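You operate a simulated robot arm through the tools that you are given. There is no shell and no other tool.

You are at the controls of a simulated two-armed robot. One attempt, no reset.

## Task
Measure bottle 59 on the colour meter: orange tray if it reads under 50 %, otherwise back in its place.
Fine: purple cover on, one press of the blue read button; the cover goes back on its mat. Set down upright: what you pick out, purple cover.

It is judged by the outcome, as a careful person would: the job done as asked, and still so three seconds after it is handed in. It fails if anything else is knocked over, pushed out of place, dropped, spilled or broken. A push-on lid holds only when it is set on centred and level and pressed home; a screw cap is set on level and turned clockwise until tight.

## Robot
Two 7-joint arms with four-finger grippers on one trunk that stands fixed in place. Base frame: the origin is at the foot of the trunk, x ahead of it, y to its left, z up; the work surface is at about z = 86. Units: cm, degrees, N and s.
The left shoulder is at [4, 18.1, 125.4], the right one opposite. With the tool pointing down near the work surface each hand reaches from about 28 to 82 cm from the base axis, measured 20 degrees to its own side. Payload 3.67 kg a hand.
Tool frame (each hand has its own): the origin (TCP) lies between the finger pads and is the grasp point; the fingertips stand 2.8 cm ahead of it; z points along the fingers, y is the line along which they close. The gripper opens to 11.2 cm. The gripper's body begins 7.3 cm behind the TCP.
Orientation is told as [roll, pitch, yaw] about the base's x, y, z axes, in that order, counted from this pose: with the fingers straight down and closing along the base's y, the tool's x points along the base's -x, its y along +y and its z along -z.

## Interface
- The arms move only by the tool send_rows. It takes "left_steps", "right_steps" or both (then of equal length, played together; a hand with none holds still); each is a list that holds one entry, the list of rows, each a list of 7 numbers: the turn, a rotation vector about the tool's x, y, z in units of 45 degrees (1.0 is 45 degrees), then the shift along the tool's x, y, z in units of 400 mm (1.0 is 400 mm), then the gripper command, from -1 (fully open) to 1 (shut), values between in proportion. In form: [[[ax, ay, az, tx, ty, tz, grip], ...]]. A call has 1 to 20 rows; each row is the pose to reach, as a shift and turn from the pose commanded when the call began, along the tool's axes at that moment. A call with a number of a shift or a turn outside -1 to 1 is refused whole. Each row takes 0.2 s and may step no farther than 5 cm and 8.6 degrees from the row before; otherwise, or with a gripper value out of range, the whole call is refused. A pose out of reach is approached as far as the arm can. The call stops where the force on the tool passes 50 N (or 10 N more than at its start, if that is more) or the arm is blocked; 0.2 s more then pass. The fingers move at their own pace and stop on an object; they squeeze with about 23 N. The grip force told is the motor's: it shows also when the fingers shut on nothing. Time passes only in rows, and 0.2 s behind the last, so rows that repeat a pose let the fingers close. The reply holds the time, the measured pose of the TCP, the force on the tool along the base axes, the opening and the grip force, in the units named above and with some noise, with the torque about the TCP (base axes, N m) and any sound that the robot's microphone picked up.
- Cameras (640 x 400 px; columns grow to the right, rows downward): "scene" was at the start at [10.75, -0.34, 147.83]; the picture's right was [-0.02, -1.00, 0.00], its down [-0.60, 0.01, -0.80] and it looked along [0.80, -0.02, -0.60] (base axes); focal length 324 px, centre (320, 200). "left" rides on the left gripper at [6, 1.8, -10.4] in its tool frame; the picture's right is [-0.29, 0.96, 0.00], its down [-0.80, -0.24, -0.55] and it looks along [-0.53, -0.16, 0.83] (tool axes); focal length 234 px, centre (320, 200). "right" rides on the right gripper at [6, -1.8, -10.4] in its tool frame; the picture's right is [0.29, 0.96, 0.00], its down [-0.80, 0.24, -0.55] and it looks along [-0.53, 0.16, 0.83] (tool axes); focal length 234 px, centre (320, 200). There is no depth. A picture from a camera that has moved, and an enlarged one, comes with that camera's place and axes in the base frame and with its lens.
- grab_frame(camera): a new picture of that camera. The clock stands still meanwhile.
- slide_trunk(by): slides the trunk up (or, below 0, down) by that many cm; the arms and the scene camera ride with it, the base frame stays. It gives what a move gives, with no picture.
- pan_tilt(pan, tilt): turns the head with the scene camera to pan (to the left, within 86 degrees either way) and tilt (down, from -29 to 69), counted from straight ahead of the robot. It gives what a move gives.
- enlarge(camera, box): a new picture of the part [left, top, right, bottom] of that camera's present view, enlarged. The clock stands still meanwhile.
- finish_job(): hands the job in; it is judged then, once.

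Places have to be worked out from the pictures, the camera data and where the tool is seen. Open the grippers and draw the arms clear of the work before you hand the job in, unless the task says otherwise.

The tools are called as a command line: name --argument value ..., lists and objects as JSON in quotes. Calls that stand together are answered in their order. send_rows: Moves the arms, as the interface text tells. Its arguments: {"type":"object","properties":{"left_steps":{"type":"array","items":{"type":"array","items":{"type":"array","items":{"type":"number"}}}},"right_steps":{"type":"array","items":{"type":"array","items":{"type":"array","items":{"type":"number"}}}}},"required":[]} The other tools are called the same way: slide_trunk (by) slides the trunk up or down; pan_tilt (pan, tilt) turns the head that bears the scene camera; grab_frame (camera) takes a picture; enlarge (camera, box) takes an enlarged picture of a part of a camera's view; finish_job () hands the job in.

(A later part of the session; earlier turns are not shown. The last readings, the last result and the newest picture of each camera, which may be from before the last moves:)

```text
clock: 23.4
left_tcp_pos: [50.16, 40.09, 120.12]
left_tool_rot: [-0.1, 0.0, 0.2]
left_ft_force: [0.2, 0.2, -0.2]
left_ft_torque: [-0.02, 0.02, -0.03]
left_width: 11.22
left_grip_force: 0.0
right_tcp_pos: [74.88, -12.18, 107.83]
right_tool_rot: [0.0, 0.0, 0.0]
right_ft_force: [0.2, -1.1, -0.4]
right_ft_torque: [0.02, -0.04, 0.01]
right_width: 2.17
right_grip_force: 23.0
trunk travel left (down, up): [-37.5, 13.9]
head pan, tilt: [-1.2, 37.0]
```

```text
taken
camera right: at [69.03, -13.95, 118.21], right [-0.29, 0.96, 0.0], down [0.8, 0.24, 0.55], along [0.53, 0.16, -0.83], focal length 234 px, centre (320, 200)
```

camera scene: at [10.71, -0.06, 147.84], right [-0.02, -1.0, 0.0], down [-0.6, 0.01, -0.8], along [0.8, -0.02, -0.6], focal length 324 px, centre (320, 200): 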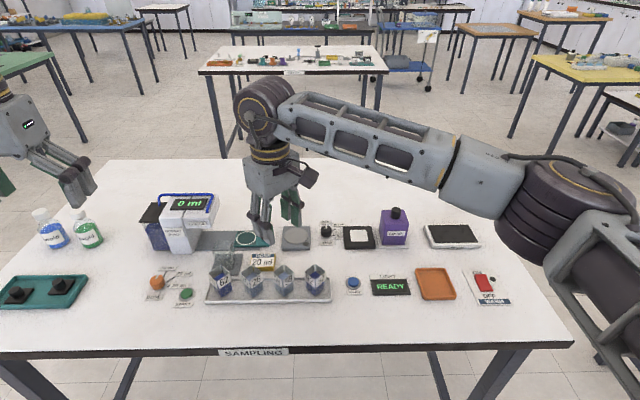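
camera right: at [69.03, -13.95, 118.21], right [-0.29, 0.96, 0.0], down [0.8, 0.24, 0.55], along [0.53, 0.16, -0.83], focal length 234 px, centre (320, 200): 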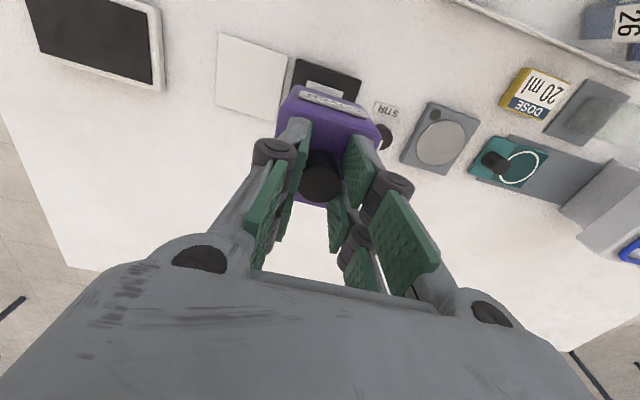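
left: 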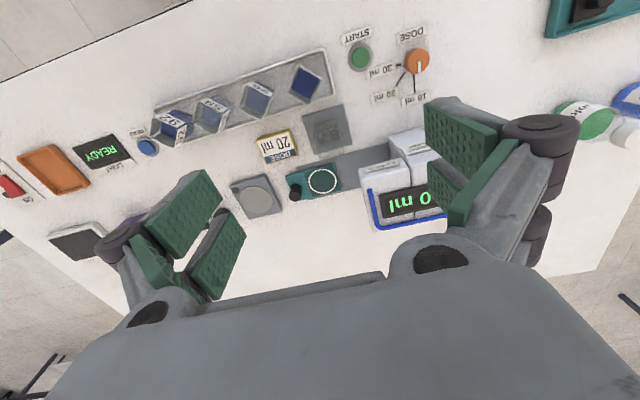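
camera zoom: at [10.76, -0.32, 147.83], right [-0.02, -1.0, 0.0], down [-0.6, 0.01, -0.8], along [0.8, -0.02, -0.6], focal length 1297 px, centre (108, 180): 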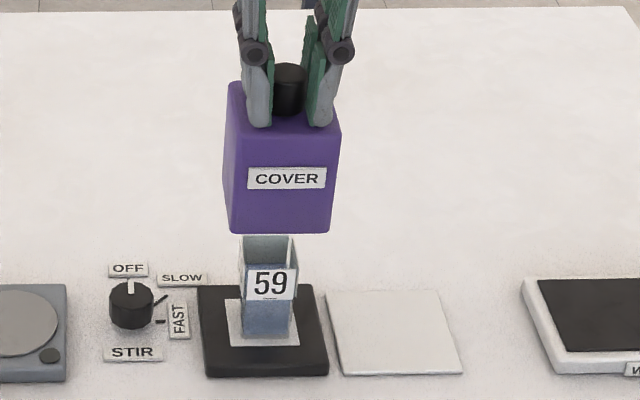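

Cover and bottle agree laterally within about 1 mm. I lower so that the cover rim just passes the bottle top and check the force before going on.

send_rows --right_steps '[[[0, 0, 0, 0, 0, 0.02, 1], [0, 0, 0, 0, 0, 0.05, 1], [0, 0, 0, 0, 0, 0.08, 1], [0, 0, 0, 0, 0, 0.1, 1], [0, 0, 0, 0, 0, 0.115, 1], [0, 0, 0, 0, 0, 0.115, 1]]]'

enlarge --camera "scene" --box '[310, 155, 436, 255]'

```text
clock: 24.8
left_tcp_pos: [50.17, 39.99, 119.98]
left_tool_rot: [0.1, 0.0, 0.0]
left_ft_force: [0.2, 0.4, 0.6]
left_ft_torque: [0.0, 0.0, -0.03]
left_width: 11.22
left_grip_force: 0.1
right_tcp_pos: [74.76, -11.95, 103.3]
right_tool_rot: [0.0, 0.0, 0.0]
right_ft_force: [0.4, 1.1, -1.0]
right_ft_torque: [-0.05, -0.01, 0.0]
right_width: 2.18
right_grip_force: 23.1
trunk travel left (down, up): [-37.5, 13.9]
head pan, tilt: [-1.2, 37.0]
```

```text
4.00 times, centred on (373, 205) of scene
camera zoom: at [10.75, -0.33, 147.83], right [-0.02, -1.0, 0.0], down [-0.6, 0.01, -0.8], along [0.8, -0.02, -0.6], focal length 1297 px, centre (108, 180)
```

zoom: 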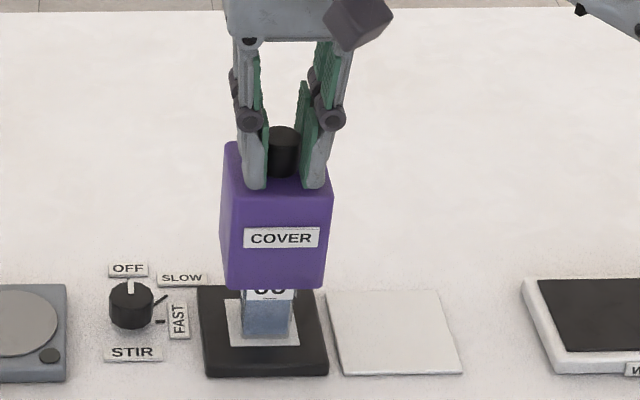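

The rim has passed over the bottle without contact. I continue down to just above the meter.

send_rows --right_steps '[[[0, 0, 0, 0, 0, 0.02, 1], [0, 0, 0, 0, 0, 0.05, 1], [0, 0, 0, 0, 0, 0.08, 1], [0, 0, 0, 0, 0, 0.105, 1], [0, 0, 0, 0, 0, 0.12, 1], [0, 0, 0, 0, 0, 0.12, 1]]]'

enlarge --camera "scene" --box '[334, 195, 418, 255]'

```text
clock: 26.2
left_tcp_pos: [50.21, 39.93, 119.96]
left_tool_rot: [0.0, 0.0, 0.1]
left_ft_force: [1.1, -0.3, 0.1]
left_ft_torque: [0.01, 0.0, 0.0]
left_width: 11.21
left_grip_force: 0.0
right_tcp_pos: [74.87, -12.07, 98.62]
right_tool_rot: [0.0, 0.0, 0.0]
right_ft_force: [-0.7, 0.8, -0.2]
right_ft_torque: [-0.01, 0.03, 0.01]
right_width: 2.18
right_grip_force: 23.3
trunk travel left (down, up): [-37.5, 13.9]
head pan, tilt: [-1.2, 37.0]
```

```text
6.67 times, centred on (376, 225) of scene
camera zoom: at [10.75, -0.33, 147.83], right [-0.02, -1.0, 0.0], down [-0.6, 0.01, -0.8], along [0.8, -0.02, -0.6], focal length 2162 px, centre (-53, 33)
```

zoom: 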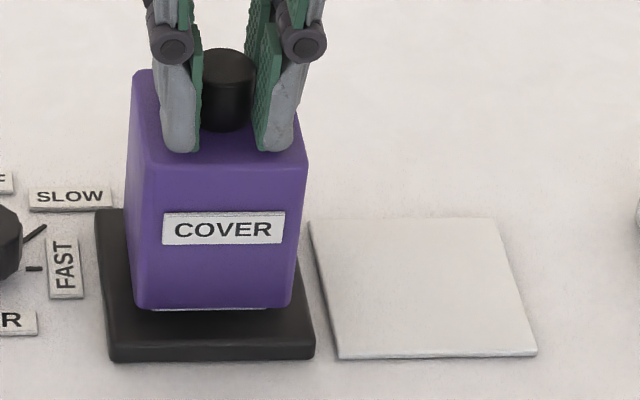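

Still clear by about 0.8 cm. I lower in small steps to contact.

send_rows --right_steps '[[[0, 0, 0, 0, 0, 0.006, 1], [0, 0, 0, 0, 0, 0.012, 1], [0, 0, 0, 0, 0, 0.015, 1], [0, 0, 0, 0, 0, 0.015, 1]]]'

enlarge --camera "scene" --box '[334, 195, 418, 255]'

```text
clock: 27.2
left_tcp_pos: [50.07, 39.97, 119.97]
left_tool_rot: [0.0, 0.0, 0.1]
left_ft_force: [0.1, 0.3, -0.8]
left_ft_torque: [0.06, 0.02, -0.05]
left_width: 11.22
left_grip_force: 0.0
right_tcp_pos: [74.81, -11.97, 97.93]
right_tool_rot: [0.0, -0.1, 0.0]
right_ft_force: [0.5, -0.6, 0.3]
right_ft_torque: [0.0, 0.03, 0.01]
right_width: 2.16
right_grip_force: 22.7
trunk travel left (down, up): [-37.5, 13.9]
head pan, tilt: [-1.2, 37.0]
```

```text
6.67 times, centred on (376, 225) of scene
camera zoom: at [10.76, -0.33, 147.83], right [-0.02, -1.0, 0.0], down [-0.6, 0.01, -0.8], along [0.8, -0.02, -0.6], focal length 2162 px, centre (-53, 33)
```

zoom: 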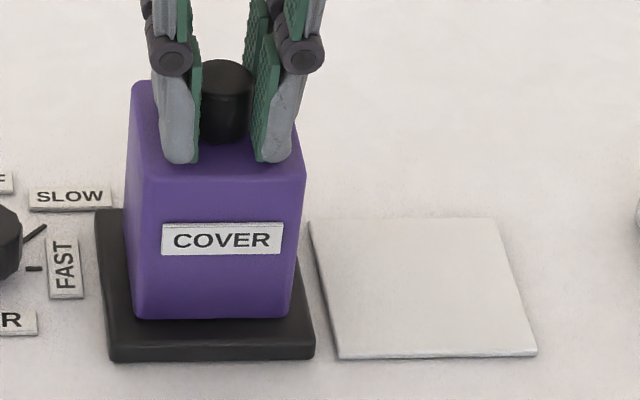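

No contact yet; I continue down in about 0.1–0.15 cm steps.

send_rows --right_steps '[[[0, 0, 0, 0, 0, 0.003, 1], [0, 0, 0, 0, 0, 0.006, 1], [0, 0, 0, 0, 0, 0.006, 1]]]'

```text
clock: 28.0
left_tcp_pos: [50.09, 39.93, 120.06]
left_tool_rot: [0.0, -0.1, 0.1]
left_ft_force: [-0.5, 1.1, -0.7]
left_ft_torque: [0.04, -0.01, 0.03]
left_width: 11.21
left_grip_force: 0.1
right_tcp_pos: [74.93, -12.04, 97.73]
right_tool_rot: [0.0, 0.0, 0.0]
right_ft_force: [-0.6, -0.6, -1.3]
right_ft_torque: [0.0, 0.01, 0.01]
right_width: 2.16
right_grip_force: 22.9
trunk travel left (down, up): [-37.5, 13.9]
head pan, tilt: [-1.2, 37.0]
```

Force still near zero at z≈97.7; a further small step down.

send_rows --right_steps '[[[0, 0, 0, 0, 0, 0.003, 1], [0, 0, 0, 0, 0, 0.006, 1], [0, 0, 0, 0, 0, 0.006, 1]]]'

enlarge --camera "scene" --box '[334, 195, 418, 255]'

```text
clock: 28.8
left_tcp_pos: [50.01, 39.95, 120.19]
left_tool_rot: [0.0, -0.1, 0.1]
left_ft_force: [0.8, 0.1, -0.5]
left_ft_torque: [0.04, 0.01, 0.01]
left_width: 11.21
left_grip_force: 0.0
right_tcp_pos: [74.8, -12.05, 97.67]
right_tool_rot: [0.1, -0.2, 0.0]
right_ft_force: [4.2, -2.5, 16.0]
right_ft_torque: [-0.06, -0.05, 0.01]
right_width: 2.15
right_grip_force: 23.3
trunk travel left (down, up): [-37.5, 13.9]
head pan, tilt: [-1.2, 37.0]
```

```text
6.67 times, centred on (376, 225) of scene
camera zoom: at [10.61, -0.33, 147.86], right [-0.02, -1.0, 0.0], down [-0.6, 0.01, -0.8], along [0.8, -0.02, -0.6], focal length 2162 px, centre (-53, 33)
```

zoom: 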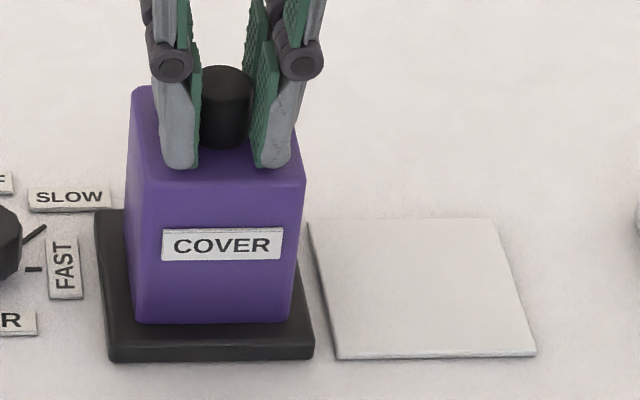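

Seated at z≈97.7 with 16 N on the meter. I relieve the press slightly, open the fingers, and rise.

send_rows --right_steps '[[[0, 0, 0, 0, 0, -0.004, 1], [0, 0, 0, 0, 0, -0.004, 0.5], [0, 0, 0, 0, 0, -0.004, 0.3], [0, 0, 0, 0, 0, -0.004, 0], [0, 0, 0, 0, 0, -0.004, 0], [0, 0, 0, 0, 0, -0.03, 0], [0, 0, 0, 0, 0, -0.08, 0], [0, 0, 0, 0, 0, -0.15, 0], [0, 0, 0, 0, 0, -0.22, 0]]]'

enlarge --camera "scene" --box '[310, 195, 470, 320]'

grab_frame --camera "right"

```text
clock: 30.8
left_tcp_pos: [50.04, 40.01, 120.1]
left_tool_rot: [0.0, 0.0, 0.1]
left_ft_force: [-0.7, -0.3, 0.4]
left_ft_torque: [0.06, -0.03, -0.01]
left_width: 11.21
left_grip_force: 0.1
right_tcp_pos: [74.89, -12.15, 106.27]
right_tool_rot: [0.0, 0.0, 0.0]
right_ft_force: [-1.1, 0.1, 0.1]
right_ft_torque: [0.01, 0.0, 0.0]
right_width: 5.6
right_grip_force: 0.0
trunk travel left (down, up): [-37.5, 13.9]
head pan, tilt: [-1.2, 37.0]
```

```text
3.20 times, centred on (390, 258) of scene
camera zoom: at [10.68, -0.32, 147.84], right [-0.02, -1.0, 0.0], down [-0.6, 0.01, -0.8], along [0.8, -0.02, -0.6], focal length 1038 px, centre (96, 16)
```

zoom: 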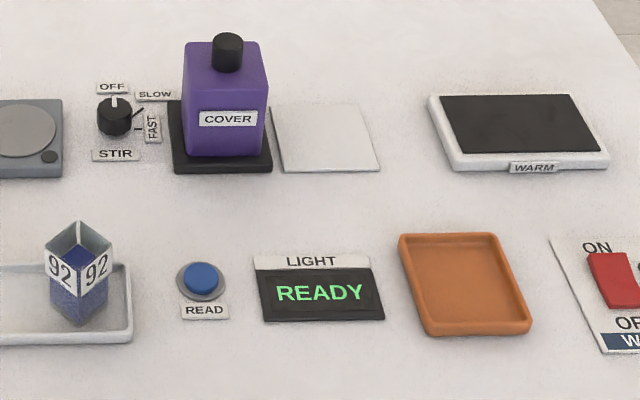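

```text
taken
camera right: at [69.07, -14.01, 116.63], right [-0.29, 0.96, 0.0], down [0.8, 0.24, 0.55], along [0.53, 0.16, -0.83], focal length 234 px, centre (320, 200)
```

right: 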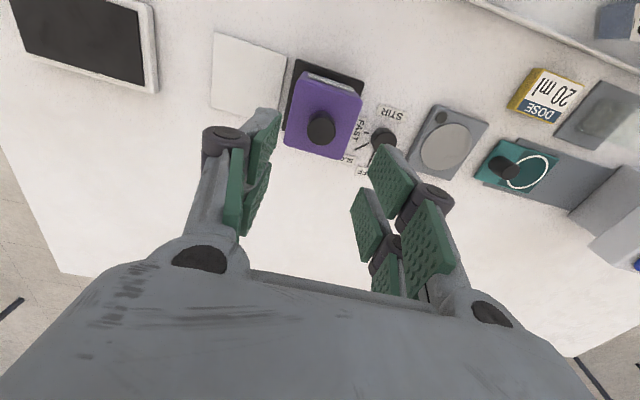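

The cover is seated level on the meter; the display still says READY. I go above the blue read button (about (59.7, -9.1)) with closed fingers.

send_rows --right_steps '[[[0, 0, 0, 0.04, 0.008, 0, 0.5], [0, 0, 0, 0.13, 0.026, 0, 1], [0, 0, 0, 0.22, 0.044, 0.02, 1], [0, 0, 0, 0.31, 0.062, 0.07, 1], [0, 0, 0, 0.36, 0.072, 0.11, 1], [0, 0, 0, 0.38, 0.076, 0.125, 1], [0, 0, 0, 0.38, 0.076, 0.125, 1]]]'

grab_frame --camera "right"

enlarge --camera "scene" --box '[310, 195, 470, 320]'

```text
clock: 32.4
left_tcp_pos: [50.14, 39.88, 120.12]
left_tool_rot: [-0.1, 0.1, 0.1]
left_ft_force: [0.2, -0.7, 0.7]
left_ft_torque: [-0.02, 0.0, -0.03]
left_width: 11.23
left_grip_force: 0.0
right_tcp_pos: [59.76, -8.91, 101.3]
right_tool_rot: [0.1, 0.0, 0.0]
right_ft_force: [-0.1, -0.6, -0.1]
right_ft_torque: [-0.03, 0.01, -0.04]
right_width: 0.01
right_grip_force: 22.8
trunk travel left (down, up): [-37.5, 13.9]
head pan, tilt: [-1.2, 37.0]
```

```text
taken
camera right: at [53.85, -10.84, 111.62], right [-0.29, 0.96, 0.0], down [0.8, 0.24, 0.55], along [0.53, 0.16, -0.83], focal length 234 px, centre (320, 200)
```

right: 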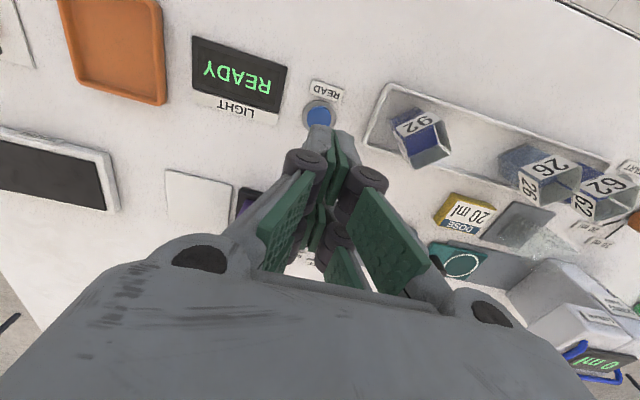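

```text
3.20 times, centred on (390, 258) of scene
camera zoom: at [10.73, -0.33, 147.84], right [-0.02, -1.0, 0.0], down [-0.6, 0.01, -0.8], along [0.8, -0.02, -0.6], focal length 1038 px, centre (96, 16)
```

zoom: 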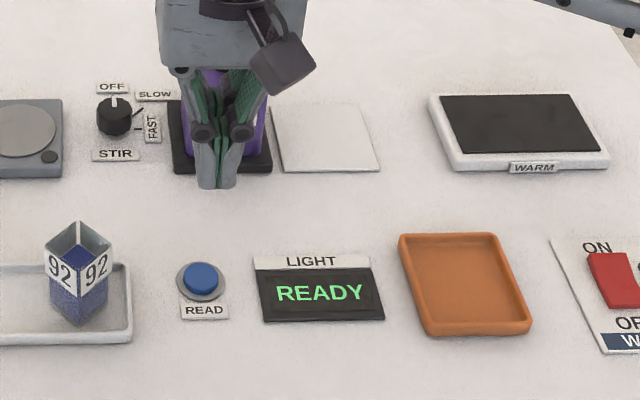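

I enlarge the wrist view on the button to refine the offset.

enlarge --camera "right" --box '[280, 70, 360, 140]'

```text
5.71 times, centred on (320, 105) of right
camera zoom: at [53.85, -10.84, 111.62], right [-0.29, 0.96, 0.0], down [0.8, 0.24, 0.55], along [0.53, 0.16, -0.83], focal length 1338 px, centre (320, 743)
```

zoom: 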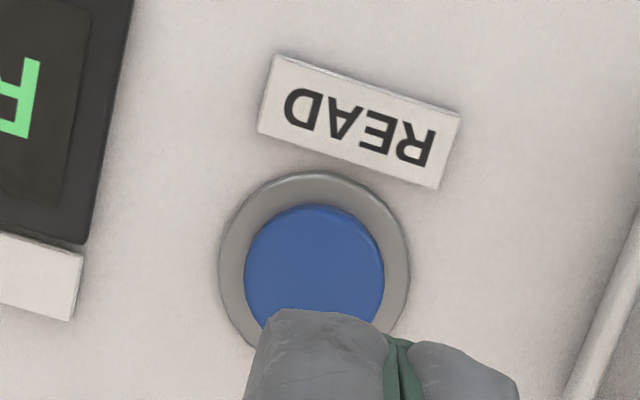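

The TCP is over the cap within 0.1 cm. I descend so the tips stop about 1 cm above it.

send_rows --right_steps '[[[0, 0, 0, 0, -0.002, 0.05, 1], [0, 0, 0, 0, -0.002, 0.13, 1], [0, 0, 0, 0, -0.002, 0.2, 1], [0, 0, 0, 0, -0.002, 0.24, 1], [0, 0, 0, 0, -0.002, 0.25, 1], [0, 0, 0, 0, -0.002, 0.25, 1]]]'

enlarge --camera "scene" --box '[320, 245, 432, 315]'

```text
clock: 33.8
left_tcp_pos: [50.15, 39.99, 120.05]
left_tool_rot: [0.0, 0.0, 0.1]
left_ft_force: [0.7, 0.6, 0.7]
left_ft_torque: [-0.02, 0.02, 0.01]
left_width: 11.2
left_grip_force: 0.0
right_tcp_pos: [59.84, -9.09, 91.24]
right_tool_rot: [0.0, 0.0, 0.0]
right_ft_force: [1.0, -0.3, -0.8]
right_ft_torque: [0.01, 0.0, -0.01]
right_width: 0.0
right_grip_force: 22.5
trunk travel left (down, up): [-37.5, 13.9]
head pan, tilt: [-1.2, 37.0]
```

```text
5.71 times, centred on (376, 280) of scene
camera zoom: at [10.74, -0.33, 147.83], right [-0.02, -1.0, 0.0], down [-0.6, 0.01, -0.8], along [0.8, -0.02, -0.6], focal length 1853 px, centre (0, -257)
```

zoom: 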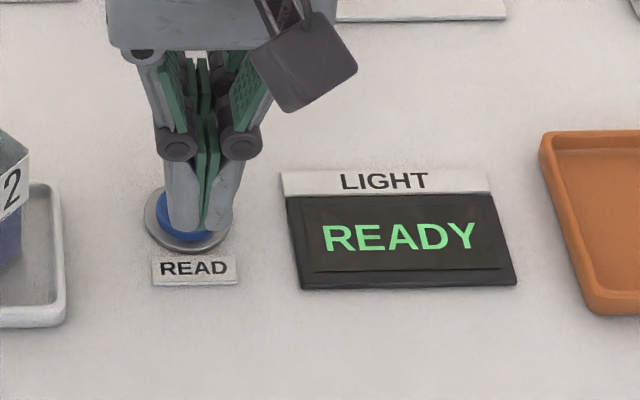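

The tips look about 0.2 cm to the right of the button's centre, so I nudge left and creep down until contact.

send_rows --right_steps '[[[0, 0, 0, 0.003, 0.005, 0, 1], [0, 0, 0, 0.003, 0.005, 0.005, 1], [0, 0, 0, 0.003, 0.005, 0.01, 1], [0, 0, 0, 0.003, 0.005, 0.01, 1]]]'

enlarge --camera "scene" --box '[320, 245, 432, 315]'

enlarge --camera "right" --box '[260, 90, 380, 195]'

```text
clock: 34.8
left_tcp_pos: [50.1, 39.96, 120.09]
left_tool_rot: [0.1, 0.0, 0.1]
left_ft_force: [0.5, 0.1, -0.6]
left_ft_torque: [0.0, 0.0, 0.0]
left_width: 11.2
left_grip_force: 0.1
right_tcp_pos: [59.56, -9.03, 90.87]
right_tool_rot: [0.0, 0.1, 0.1]
right_ft_force: [-0.2, 0.2, -0.3]
right_ft_torque: [0.02, 0.01, 0.0]
right_width: 0.0
right_grip_force: 23.0
trunk travel left (down, up): [-37.5, 13.9]
head pan, tilt: [-1.2, 37.0]
```

```text
5.71 times, centred on (376, 280) of scene
camera zoom: at [10.74, -0.32, 147.83], right [-0.02, -1.0, 0.0], down [-0.6, 0.01, -0.8], along [0.8, -0.02, -0.6], focal length 1853 px, centre (0, -257)
```

zoom: 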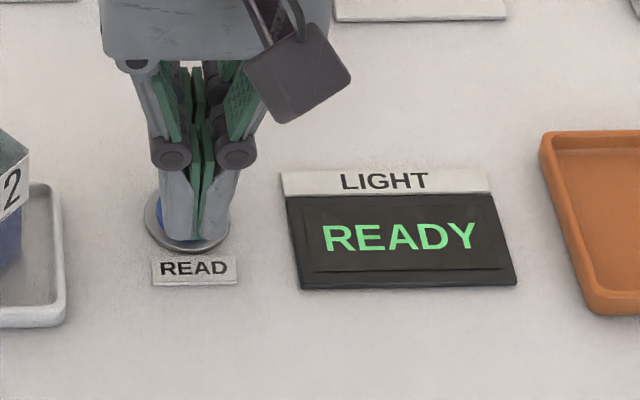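

```text
3.81 times, centred on (320, 142) of right
camera zoom: at [53.77, -10.76, 101.16], right [-0.29, 0.96, 0.0], down [0.8, 0.24, 0.55], along [0.53, 0.16, -0.83], focal length 892 px, centre (320, 419)
```

zoom: 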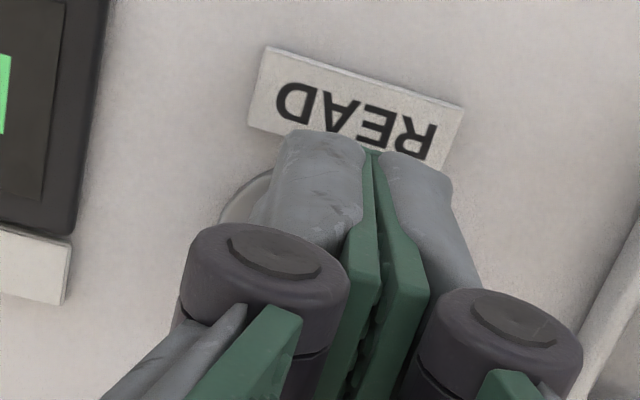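

No contact yet at z≈90.9. I continue down in small steps.

send_rows --right_steps '[[[0, 0, 0, 0, 0, 0.005, 1], [0, 0, 0, 0, 0, 0.01, 1], [0, 0, 0, 0, 0, 0.01, 1]]]'

enlarge --camera "scene" --box '[320, 245, 432, 315]'

```text
clock: 35.6
left_tcp_pos: [50.16, 39.97, 120.17]
left_tool_rot: [0.0, -0.1, 0.1]
left_ft_force: [-0.2, 0.2, 0.3]
left_ft_torque: [0.02, 0.0, 0.05]
left_width: 11.23
left_grip_force: 0.0
right_tcp_pos: [59.6, -8.84, 90.5]
right_tool_rot: [-0.1, 0.0, 0.0]
right_ft_force: [-0.1, -1.3, 0.3]
right_ft_torque: [-0.02, 0.03, -0.04]
right_width: 0.0
right_grip_force: 22.7
trunk travel left (down, up): [-37.5, 13.9]
head pan, tilt: [-1.2, 37.0]
```

```text
5.71 times, centred on (376, 280) of scene
camera zoom: at [10.74, -0.33, 147.83], right [-0.02, -1.0, 0.0], down [-0.6, 0.01, -0.8], along [0.8, -0.02, -0.6], focal length 1853 px, centre (0, -257)
```

zoom: 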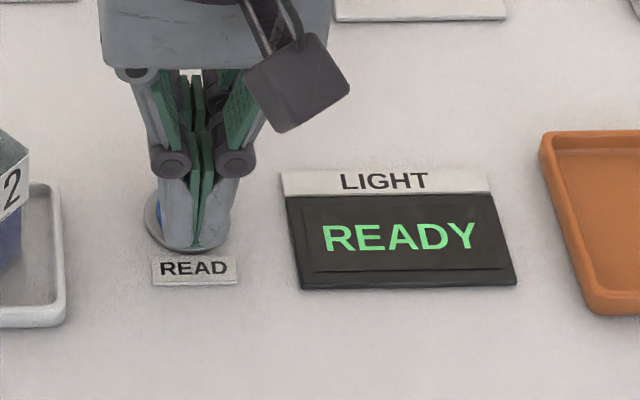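

Still READY and no force; another 0.3 cm.

send_rows --right_steps '[[[0, 0, 0, 0, 0, 0.004, 1], [0, 0, 0, 0, 0, 0.008, 1], [0, 0, 0, 0, 0, 0.008, 1]]]'

enlarge --camera "scene" --box '[320, 245, 432, 315]'

```text
clock: 36.4
left_tcp_pos: [50.15, 40.02, 120.01]
left_tool_rot: [0.0, 0.0, 0.1]
left_ft_force: [0.5, -0.2, 0.5]
left_ft_torque: [0.01, -0.04, -0.01]
left_width: 11.17
left_grip_force: 0.1
right_tcp_pos: [59.63, -8.89, 90.11]
right_tool_rot: [0.0, 0.0, -0.1]
right_ft_force: [0.2, 1.2, -0.7]
right_ft_torque: [-0.03, -0.02, -0.01]
right_width: 0.0
right_grip_force: 22.4
trunk travel left (down, up): [-37.5, 13.9]
head pan, tilt: [-1.2, 37.0]
```

```text
5.71 times, centred on (376, 280) of scene
camera zoom: at [10.74, -0.33, 147.83], right [-0.02, -1.0, 0.0], down [-0.6, 0.01, -0.8], along [0.8, -0.02, -0.6], focal length 1853 px, centre (0, -257)
```

zoom: 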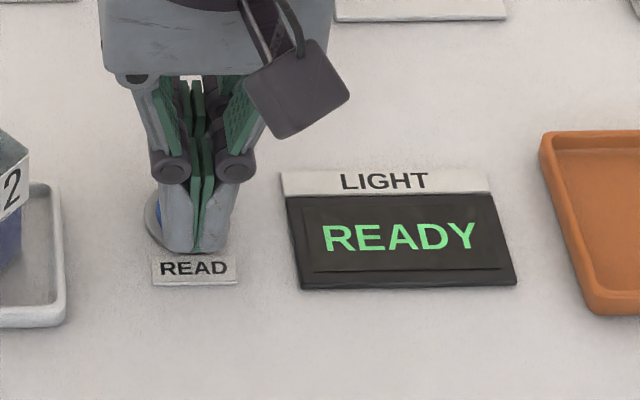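

No contact at z≈90.1; a further 0.3 cm.

send_rows --right_steps '[[[0, 0, 0, 0, 0, 0.004, 1], [0, 0, 0, 0, 0, 0.0075, 1], [0, 0, 0, 0, 0, 0.0075, 1]]]'

enlarge --camera "scene" --box '[320, 245, 432, 315]'

```text
clock: 37.2
left_tcp_pos: [50.07, 40.05, 119.89]
left_tool_rot: [0.0, 0.1, 0.1]
left_ft_force: [-0.3, 0.6, -0.2]
left_ft_torque: [-0.02, -0.02, -0.03]
left_width: 11.18
left_grip_force: 0.0
right_tcp_pos: [59.49, -8.91, 89.85]
right_tool_rot: [0.1, 0.0, 0.0]
right_ft_force: [0.0, -0.4, -0.7]
right_ft_torque: [0.0, -0.03, 0.02]
right_width: 0.0
right_grip_force: 23.2
trunk travel left (down, up): [-37.5, 13.9]
head pan, tilt: [-1.2, 37.0]
```

```text
5.71 times, centred on (376, 280) of scene
camera zoom: at [10.74, -0.33, 147.83], right [-0.02, -1.0, 0.0], down [-0.6, 0.01, -0.8], along [0.8, -0.02, -0.6], focal length 1853 px, centre (0, -257)
```

zoom: 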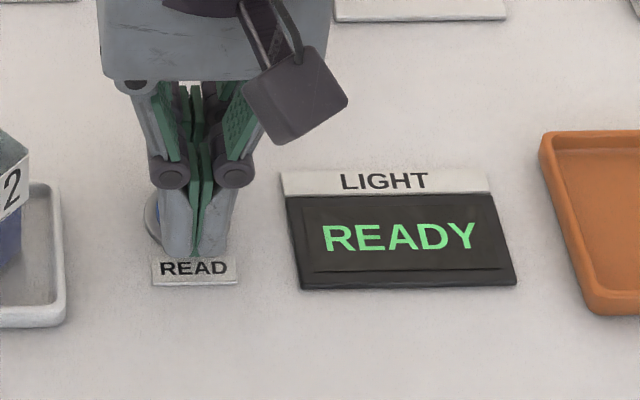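

Still free; another 0.25 cm.

send_rows --right_steps '[[[0, 0, 0, 0, 0, 0.003, 1], [0, 0, 0, 0, 0, 0.006, 1], [0, 0, 0, 0, 0, 0.006, 1]]]'

enlarge --camera "scene" --box '[320, 245, 432, 315]'

grab_frame --camera "right"

```text
clock: 38.0
left_tcp_pos: [50.23, 40.06, 120.1]
left_tool_rot: [0.0, 0.0, 0.1]
left_ft_force: [0.1, -0.1, -0.1]
left_ft_torque: [-0.01, 0.01, -0.01]
left_width: 11.21
left_grip_force: 0.1
right_tcp_pos: [59.62, -8.97, 89.62]
right_tool_rot: [0.1, 0.0, 0.0]
right_ft_force: [0.5, 0.1, 0.7]
right_ft_torque: [0.02, 0.0, 0.02]
right_width: 0.02
right_grip_force: 23.1
trunk travel left (down, up): [-37.5, 13.9]
head pan, tilt: [-1.2, 37.0]
```

```text
5.71 times, centred on (376, 280) of scene
camera zoom: at [10.74, -0.33, 147.83], right [-0.02, -1.0, 0.0], down [-0.6, 0.01, -0.8], along [0.8, -0.02, -0.6], focal length 1853 px, centre (0, -257)
```

zoom: 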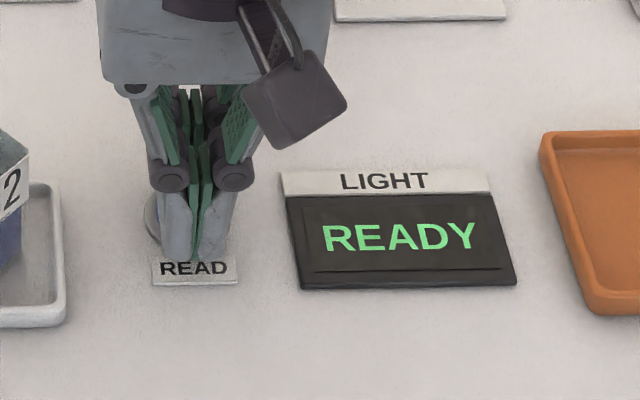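

```text
taken
camera right: at [53.73, -10.77, 99.92], right [-0.29, 0.96, 0.0], down [0.8, 0.24, 0.55], along [0.53, 0.16, -0.83], focal length 234 px, centre (320, 200)
```

right: 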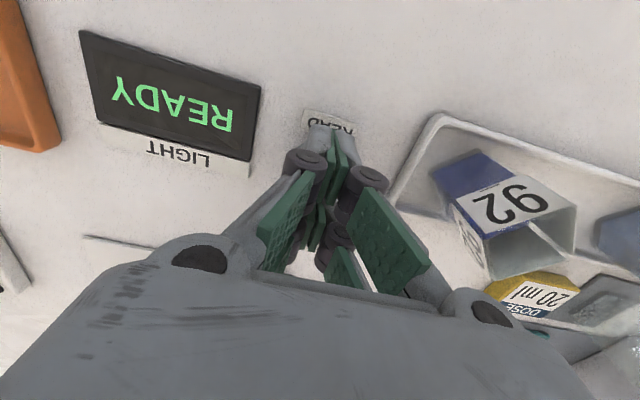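

Nominal tips are now at z≈86.8, so the cap should be imminent. I go on in 0.1 cm steps.

send_rows --right_steps '[[[0, 0, 0, 0, 0, 0.0025, 1], [0, 0, 0, 0, 0, 0.005, 1], [0, 0, 0, 0, 0, 0.005, 1]]]'

enlarge --camera "scene" --box '[320, 245, 432, 315]'

```text
clock: 38.8
left_tcp_pos: [50.08, 39.92, 120.1]
left_tool_rot: [0.1, 0.1, 0.1]
left_ft_force: [0.7, -0.3, -0.5]
left_ft_torque: [-0.02, -0.03, 0.01]
left_width: 11.21
left_grip_force: 0.1
right_tcp_pos: [59.67, -9.02, 89.33]
right_tool_rot: [0.0, 0.0, 0.0]
right_ft_force: [-0.5, 0.7, -0.5]
right_ft_torque: [-0.02, 0.0, 0.02]
right_width: 0.02
right_grip_force: 22.9
trunk travel left (down, up): [-37.5, 13.9]
head pan, tilt: [-1.2, 37.0]
```

```text
5.71 times, centred on (376, 280) of scene
camera zoom: at [10.74, -0.33, 147.83], right [-0.02, -1.0, 0.0], down [-0.6, 0.01, -0.8], along [0.8, -0.02, -0.6], focal length 1853 px, centre (0, -257)
```

zoom: 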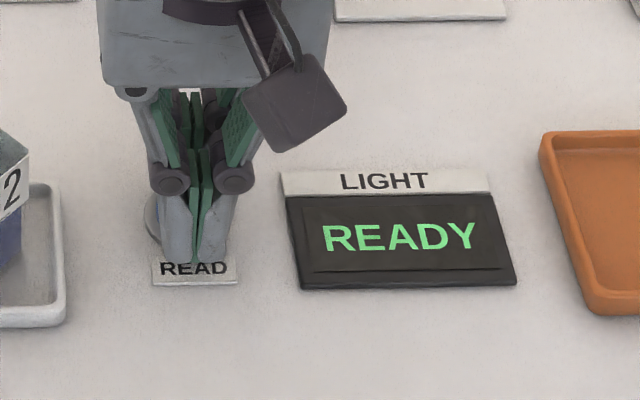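

Nominal tip z≈86.5 yet no force. I zoom tightly to see the relation between the fingertips and the blue cap.

enlarge --camera "scene" --box '[336, 265, 372, 300]'

enlarge --camera "right" --box '[270, 95, 380, 200]'

grab_frame --camera "left"

```text
11.43 times, centred on (354, 282) of scene
camera zoom: at [10.74, -0.33, 147.83], right [-0.02, -1.0, 0.0], down [-0.6, 0.01, -0.8], along [0.8, -0.02, -0.6], focal length 3706 px, centre (-69, -743)
```

zoom: 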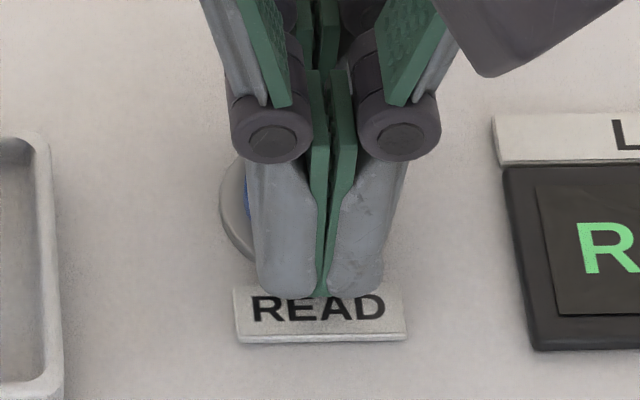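

```text
3.81 times, centred on (325, 148) of right
camera zoom: at [53.76, -10.8, 99.7], right [-0.29, 0.96, 0.0], down [0.8, 0.24, 0.55], along [0.53, 0.16, -0.83], focal length 892 px, centre (301, 400)
```

zoom: 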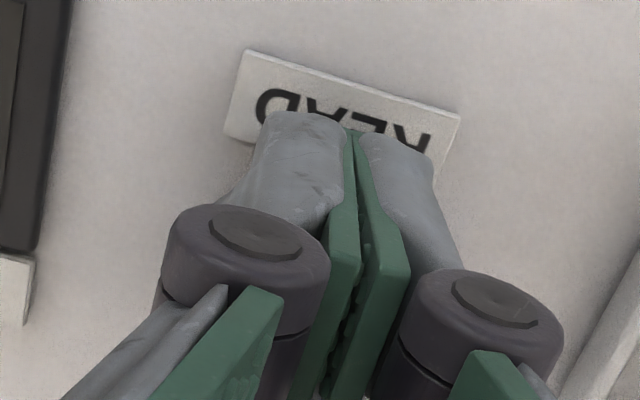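

```text
taken
camera left: at [44.25, 41.6, 130.6], right [0.29, 0.96, 0.0], down [0.8, -0.24, 0.55], along [0.53, -0.16, -0.83], focal length 234 px, centre (320, 200)
```

left: 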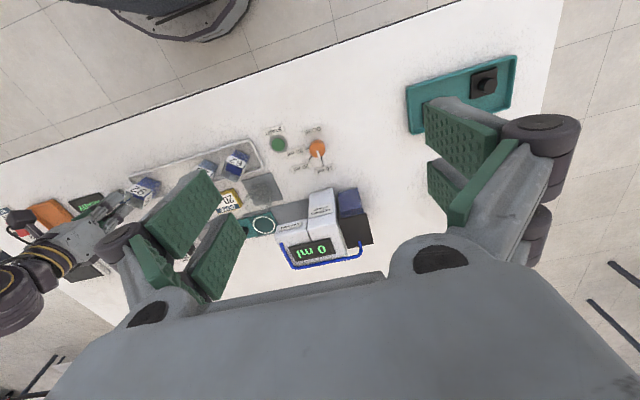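

enlarge --camera "left" --box '[60, 160, 160, 260]'

```text
4.00 times, centred on (110, 210) of left
camera zoom: at [44.25, 41.6, 130.6], right [0.29, 0.96, 0.0], down [0.8, -0.24, 0.55], along [0.53, -0.16, -0.83], focal length 937 px, centre (1160, 160)
```

zoom: 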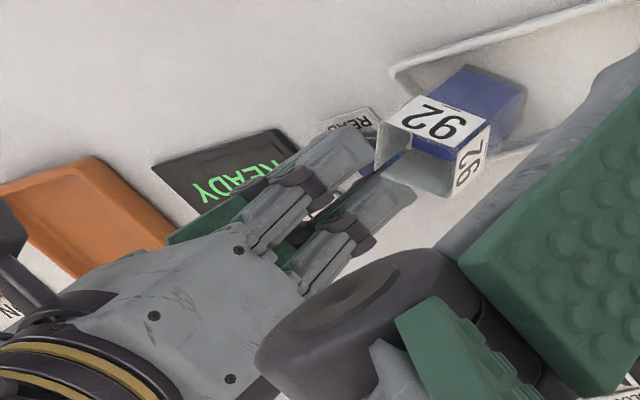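

The hand really has a front and a rear finger pair on each side, so the button may be sitting under the gap between the pairs. I rise 2 cm, move 1.4 cm forward so the front pair is over the cap, and look.

send_rows --right_steps '[[[0, 0, 0, 0, 0, -0.02, 1], [0, 0, 0, 0, 0, -0.05, 1], [0, 0, 0, -0.02, 0.004, -0.05, 1], [0, 0, 0, -0.035, 0.004, -0.05, 1], [0, 0, 0, -0.035, 0.004, -0.05, 1]]]'

enlarge --camera "scene" --box '[320, 245, 432, 315]'

enlarge --camera "right" --box '[260, 80, 380, 185]'

enlarge --camera "left" --box '[60, 160, 160, 260]'

```text
clock: 40.0
left_tcp_pos: [50.1, 39.94, 120.09]
left_tool_rot: [0.1, 0.1, 0.1]
left_ft_force: [0.7, -1.0, 0.4]
left_ft_torque: [0.0, -0.03, 0.04]
left_width: 11.21
left_grip_force: 0.1
right_tcp_pos: [60.86, -8.65, 91.39]
right_tool_rot: [0.1, 0.1, -0.1]
right_ft_force: [-0.4, 0.2, -0.1]
right_ft_torque: [-0.02, -0.05, -0.02]
right_width: 0.0
right_grip_force: 23.5
trunk travel left (down, up): [-37.5, 13.9]
head pan, tilt: [-1.2, 37.0]
```

```text
5.71 times, centred on (376, 280) of scene
camera zoom: at [10.72, -0.34, 147.84], right [-0.02, -1.0, 0.0], down [-0.6, 0.01, -0.8], along [0.8, -0.02, -0.6], focal length 1853 px, centre (0, -257)
```

zoom: 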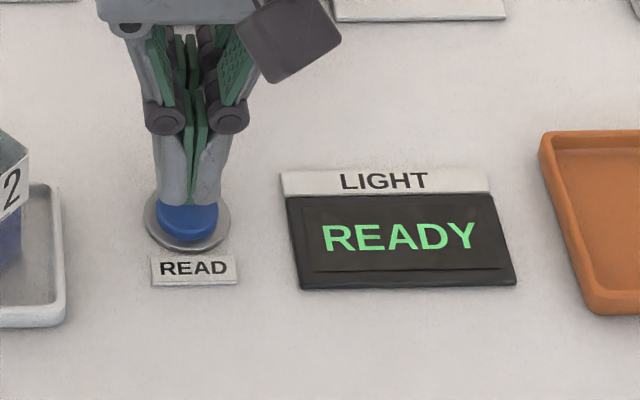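

```text
3.81 times, centred on (320, 132) of right
camera zoom: at [55.02, -10.62, 101.72], right [-0.29, 0.96, 0.0], down [0.8, 0.24, 0.55], along [0.53, 0.16, -0.83], focal length 892 px, centre (320, 457)
```

zoom: 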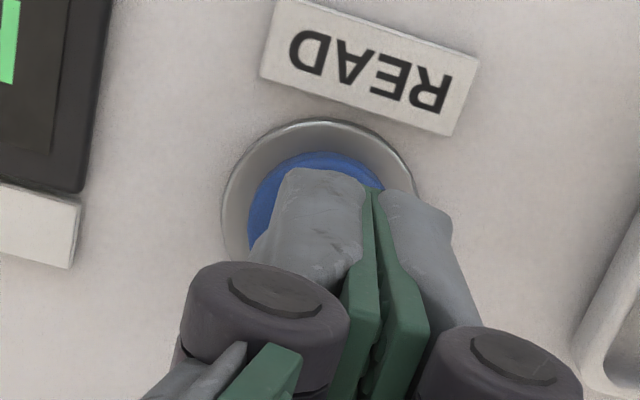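

```text
4.00 times, centred on (110, 210) of left
camera zoom: at [44.24, 41.59, 130.61], right [0.29, 0.96, 0.0], down [0.8, -0.24, 0.55], along [0.53, -0.16, -0.83], focal length 937 px, centre (1160, 160)
```

zoom: 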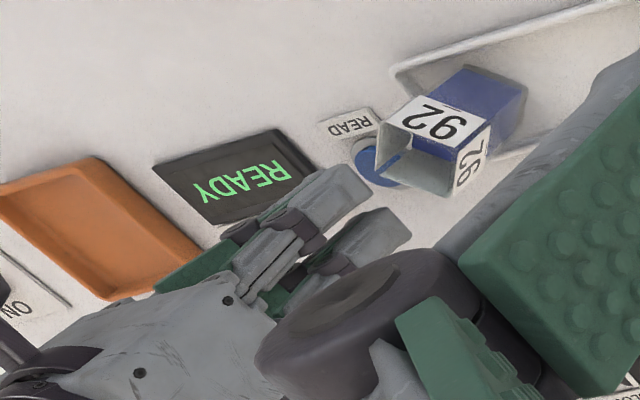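

The front pair is now above the blue cap. I descend toward it.

send_rows --right_steps '[[[0, 0, 0, 0, 0.002, 0.015, 1], [0, 0, 0, 0, 0.002, 0.03, 1], [0, 0, 0, 0, 0.002, 0.04, 1], [0, 0, 0, 0, 0.002, 0.04, 1]]]'

enlarge --camera "scene" --box '[320, 245, 432, 315]'

```text
clock: 41.0
left_tcp_pos: [50.2, 40.03, 120.07]
left_tool_rot: [0.0, 0.0, 0.1]
left_ft_force: [-0.3, 0.3, 0.3]
left_ft_torque: [-0.01, 0.0, -0.01]
left_width: 11.22
left_grip_force: 0.1
right_tcp_pos: [60.85, -8.56, 89.74]
right_tool_rot: [0.0, 0.0, 0.0]
right_ft_force: [0.1, -0.3, 0.0]
right_ft_torque: [-0.02, 0.03, -0.02]
right_width: 0.0
right_grip_force: 23.0
trunk travel left (down, up): [-37.5, 13.9]
head pan, tilt: [-1.2, 37.0]
```

```text
5.71 times, centred on (376, 280) of scene
camera zoom: at [10.74, -0.33, 147.83], right [-0.02, -1.0, 0.0], down [-0.6, 0.01, -0.8], along [0.8, -0.02, -0.6], focal length 1853 px, centre (0, -257)
```

zoom: 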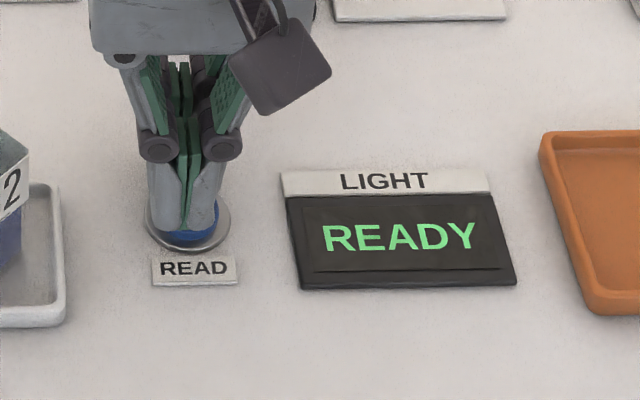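

Well centred, with no contact yet. I creep down further.

send_rows --right_steps '[[[0, 0, 0, 0, 0, 0.004, 1], [0, 0, 0, 0, 0, 0.008, 1], [0, 0, 0, 0, 0, 0.008, 1]]]'

enlarge --camera "scene" --box '[320, 245, 432, 315]'

```text
clock: 41.8
left_tcp_pos: [50.17, 39.96, 120.15]
left_tool_rot: [-0.1, -0.1, 0.1]
left_ft_force: [0.0, 0.2, -0.4]
left_ft_torque: [0.01, -0.03, -0.03]
left_width: 11.21
left_grip_force: 0.1
right_tcp_pos: [60.98, -8.67, 89.51]
right_tool_rot: [0.1, 0.0, 0.0]
right_ft_force: [0.3, 0.6, -0.6]
right_ft_torque: [0.01, 0.0, -0.02]
right_width: 0.02
right_grip_force: 22.7
trunk travel left (down, up): [-37.5, 13.9]
head pan, tilt: [-1.2, 37.0]
```

```text
5.71 times, centred on (376, 280) of scene
camera zoom: at [10.74, -0.33, 147.83], right [-0.02, -1.0, 0.0], down [-0.6, 0.01, -0.8], along [0.8, -0.02, -0.6], focal length 1853 px, centre (0, -257)
```

zoom: 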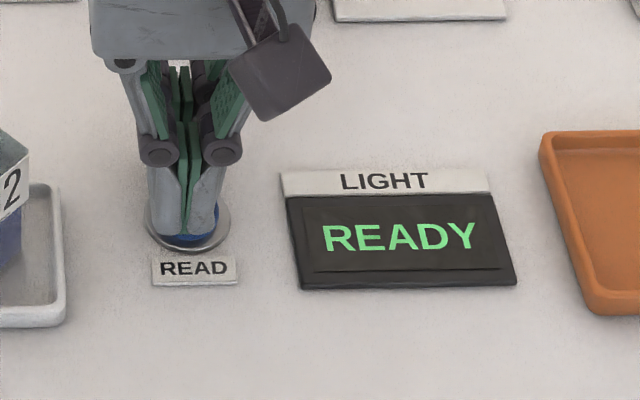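

Still free; another 0.25 cm.

send_rows --right_steps '[[[0, 0, 0, 0, 0, 0.003, 1], [0, 0, 0, 0, 0, 0.006, 1], [0, 0, 0, 0, 0, 0.006, 1]]]'

enlarge --camera "scene" --box '[320, 245, 432, 315]'

```text
clock: 42.6
left_tcp_pos: [50.18, 40.1, 120.1]
left_tool_rot: [0.0, 0.0, 0.1]
left_ft_force: [0.3, 0.6, 1.4]
left_ft_torque: [0.01, 0.02, 0.04]
left_width: 11.22
left_grip_force: 0.1
right_tcp_pos: [60.97, -8.62, 89.24]
right_tool_rot: [0.0, 0.1, 0.0]
right_ft_force: [-0.2, 0.2, 0.5]
right_ft_torque: [0.01, 0.0, 0.01]
right_width: 0.62
right_grip_force: 36.4
trunk travel left (down, up): [-37.5, 13.9]
head pan, tilt: [-1.2, 37.0]
```

```text
5.71 times, centred on (376, 280) of scene
camera zoom: at [10.74, -0.32, 147.83], right [-0.02, -1.0, 0.0], down [-0.6, 0.01, -0.8], along [0.8, -0.02, -0.6], focal length 1853 px, centre (0, -257)
```

zoom: 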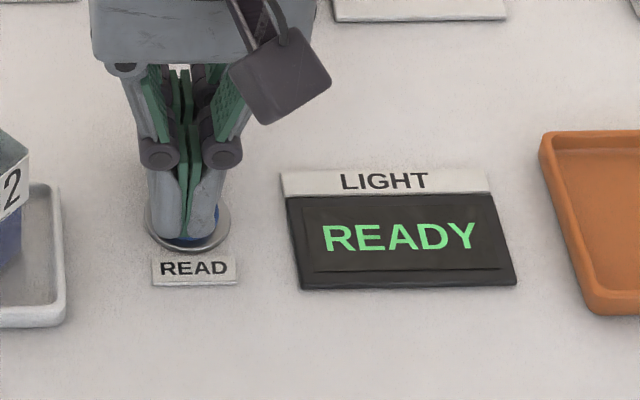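

The fingers were pried 0.6 cm apart, so something touched at this height, which is the cap's edge. I go down a little more while watching the display.

send_rows --right_steps '[[[0, 0, 0, 0, 0, 0.003, 1], [0, 0, 0, 0, 0, 0.003, 1]]]'

enlarge --camera "scene" --box '[320, 245, 432, 315]'

enlarge --camera "right" --box '[260, 80, 380, 185]'

```text
clock: 43.2
left_tcp_pos: [50.22, 40.0, 120.14]
left_tool_rot: [0.0, 0.0, 0.1]
left_ft_force: [-0.6, -0.1, 0.3]
left_ft_torque: [0.04, 0.01, 0.02]
left_width: 11.19
left_grip_force: 0.1
right_tcp_pos: [60.91, -8.56, 89.1]
right_tool_rot: [0.0, -0.1, -0.1]
right_ft_force: [0.7, -0.3, 2.0]
right_ft_torque: [-0.03, -0.01, 0.0]
right_width: 0.58
right_grip_force: 35.7
trunk travel left (down, up): [-37.5, 13.9]
head pan, tilt: [-1.2, 37.0]
heard: click
```

```text
5.71 times, centred on (376, 280) of scene
camera zoom: at [10.74, -0.33, 147.84], right [-0.02, -1.0, 0.0], down [-0.6, 0.01, -0.8], along [0.8, -0.02, -0.6], focal length 1853 px, centre (0, -257)
```

zoom: 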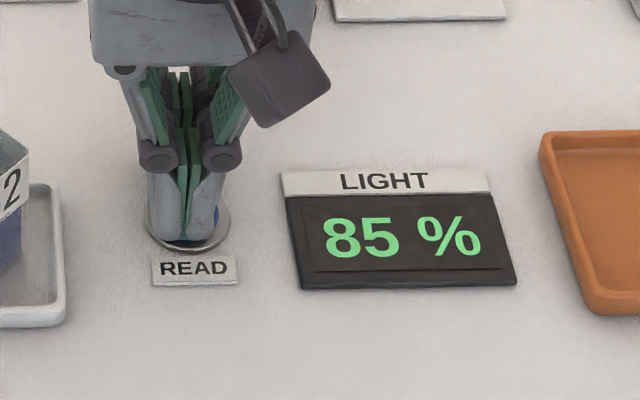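

```text
3.81 times, centred on (320, 132) of right
camera zoom: at [55.08, -10.51, 99.44], right [-0.29, 0.96, 0.0], down [0.8, 0.24, 0.55], along [0.53, 0.16, -0.83], focal length 892 px, centre (320, 457)
```

zoom: 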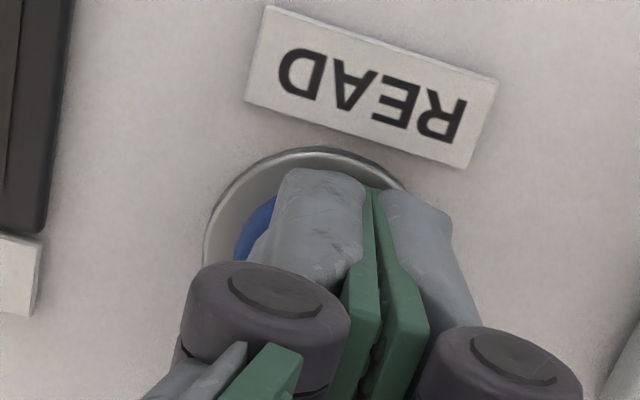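

A click, and the display reads 85 %. That isn't under 50 %, so the bottle goes back to its place. I rise straight off the button and check the display is stable.

send_rows --right_steps '[[[0, 0, 0, 0, 0, -0.03, 1], [0, 0, 0, 0, 0, -0.1, 1], [0, 0, 0, 0, 0, -0.2, 1], [0, 0, 0, 0, 0, -0.3, 1], [0, 0, 0, 0, 0, -0.4, 1], [0, 0, 0, 0, 0, -0.43, 0.5]]]'

enlarge --camera "scene" --box '[310, 195, 470, 320]'

```text
clock: 44.6
left_tcp_pos: [50.1, 40.05, 120.18]
left_tool_rot: [-0.1, 0.0, 0.0]
left_ft_force: [-0.4, 0.1, -1.8]
left_ft_torque: [-0.02, -0.03, 0.04]
left_width: 11.22
left_grip_force: 0.0
right_tcp_pos: [60.94, -8.59, 106.59]
right_tool_rot: [0.0, -0.1, 0.0]
right_ft_force: [0.2, 0.8, 0.3]
right_ft_torque: [0.04, 0.01, 0.03]
right_width: 2.8
right_grip_force: 0.0
trunk travel left (down, up): [-37.5, 13.9]
head pan, tilt: [-1.2, 37.0]
```

```text
3.20 times, centred on (390, 258) of scene
camera zoom: at [10.75, -0.33, 147.83], right [-0.02, -1.0, 0.0], down [-0.6, 0.01, -0.8], along [0.8, -0.02, -0.6], focal length 1038 px, centre (96, 16)
```

zoom: 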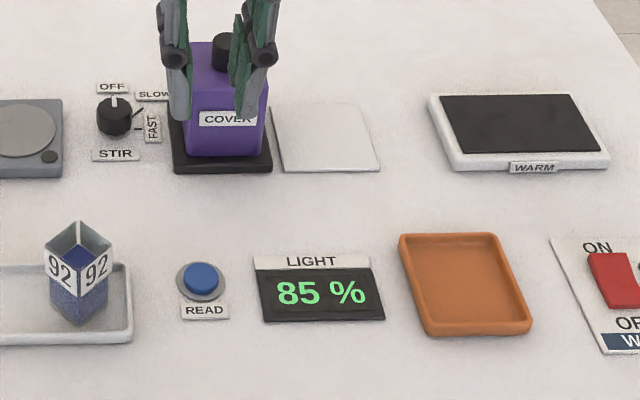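

Stable at 85 %. Now I fetch the cover: move above its knob with the fingers open to 5.6 cm.

send_rows --right_steps '[[[0, 0, 0, -0.05, -0.0125, 0, 0.2], [0, 0, 0, -0.14, -0.035, 0, 0], [0, 0, 0, -0.23, -0.058, 0, 0], [0, 0, 0, -0.31, -0.078, 0, 0], [0, 0, 0, -0.348, -0.0875, 0, 0], [0, 0, 0, -0.348, -0.0875, 0, 0]]]'

enlarge --camera "right" --box '[240, 50, 400, 170]'

```text
clock: 46.0
left_tcp_pos: [50.1, 39.89, 120.08]
left_tool_rot: [0.0, 0.0, 0.1]
left_ft_force: [0.4, 0.5, 0.9]
left_ft_torque: [-0.01, 0.03, 0.02]
left_width: 11.19
left_grip_force: 0.1
right_tcp_pos: [74.79, -12.24, 106.21]
right_tool_rot: [0.0, 0.0, 0.0]
right_ft_force: [-0.3, 0.2, 0.5]
right_ft_torque: [-0.04, 0.04, -0.01]
right_width: 5.59
right_grip_force: 0.1
trunk travel left (down, up): [-37.5, 13.9]
head pan, tilt: [-1.2, 37.0]
```

```text
3.33 times, centred on (320, 110) of right
camera zoom: at [68.97, -14.07, 116.56], right [-0.29, 0.96, 0.0], down [0.8, 0.24, 0.55], along [0.53, 0.16, -0.83], focal length 781 px, centre (320, 500)
```

zoom: 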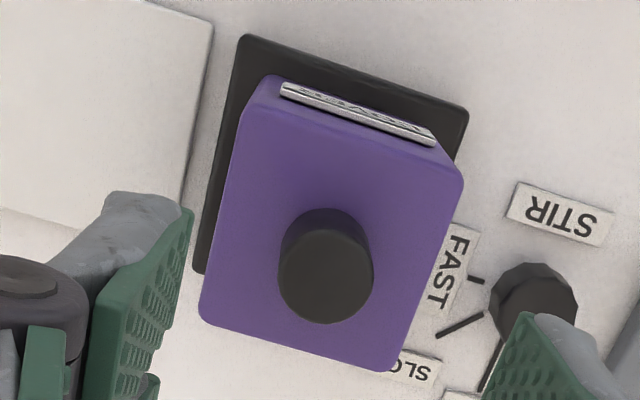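

The knob is about 0.13 cm off on both tool axes. I correct, descend to z≈97.75 and grip it.

send_rows --right_steps '[[[0, 0, 0, 0.003, 0.003, 0.05, 0], [0, 0, 0, 0.003, 0.003, 0.12, 0], [0, 0, 0, 0.003, 0.003, 0.18, 0], [0, 0, 0, 0.003, 0.003, 0.205, 0], [0, 0, 0, 0.003, 0.003, 0.212, 0], [0, 0, 0, 0.003, 0.003, 0.212, 0], [0, 0, 0, 0.003, 0.003, 0.212, 0.4], [0, 0, 0, 0.003, 0.003, 0.212, 1], [0, 0, 0, 0.003, 0.003, 0.212, 1], [0, 0, 0, 0.003, 0.003, 0.212, 1]]]'

enlarge --camera "scene" --box '[334, 185, 432, 255]'

```text
clock: 48.2
left_tcp_pos: [50.18, 39.86, 120.08]
left_tool_rot: [0.0, 0.0, 0.1]
left_ft_force: [-0.9, 0.3, 0.1]
left_ft_torque: [-0.01, 0.03, -0.01]
left_width: 11.21
left_grip_force: 0.0
right_tcp_pos: [74.83, -12.19, 97.92]
right_tool_rot: [0.0, -0.1, 0.1]
right_ft_force: [0.2, 0.7, 0.2]
right_ft_torque: [-0.01, 0.01, -0.04]
right_width: 2.11
right_grip_force: 23.2
trunk travel left (down, up): [-37.5, 13.9]
head pan, tilt: [-1.2, 37.0]
```

```text
5.71 times, centred on (383, 220) of scene
camera zoom: at [10.76, -0.33, 147.83], right [-0.02, -1.0, 0.0], down [-0.6, 0.01, -0.8], along [0.8, -0.02, -0.6], focal length 1853 px, centre (-40, 86)
```

zoom: 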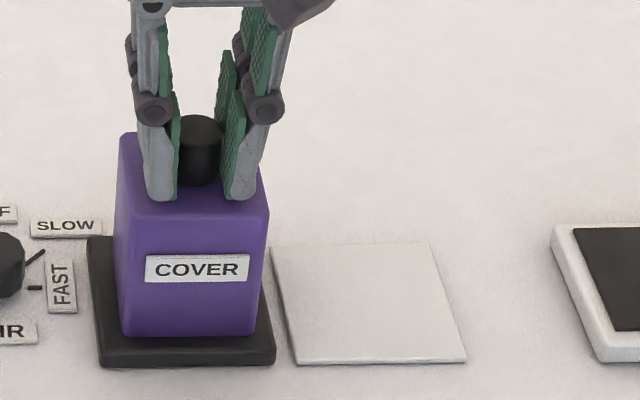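

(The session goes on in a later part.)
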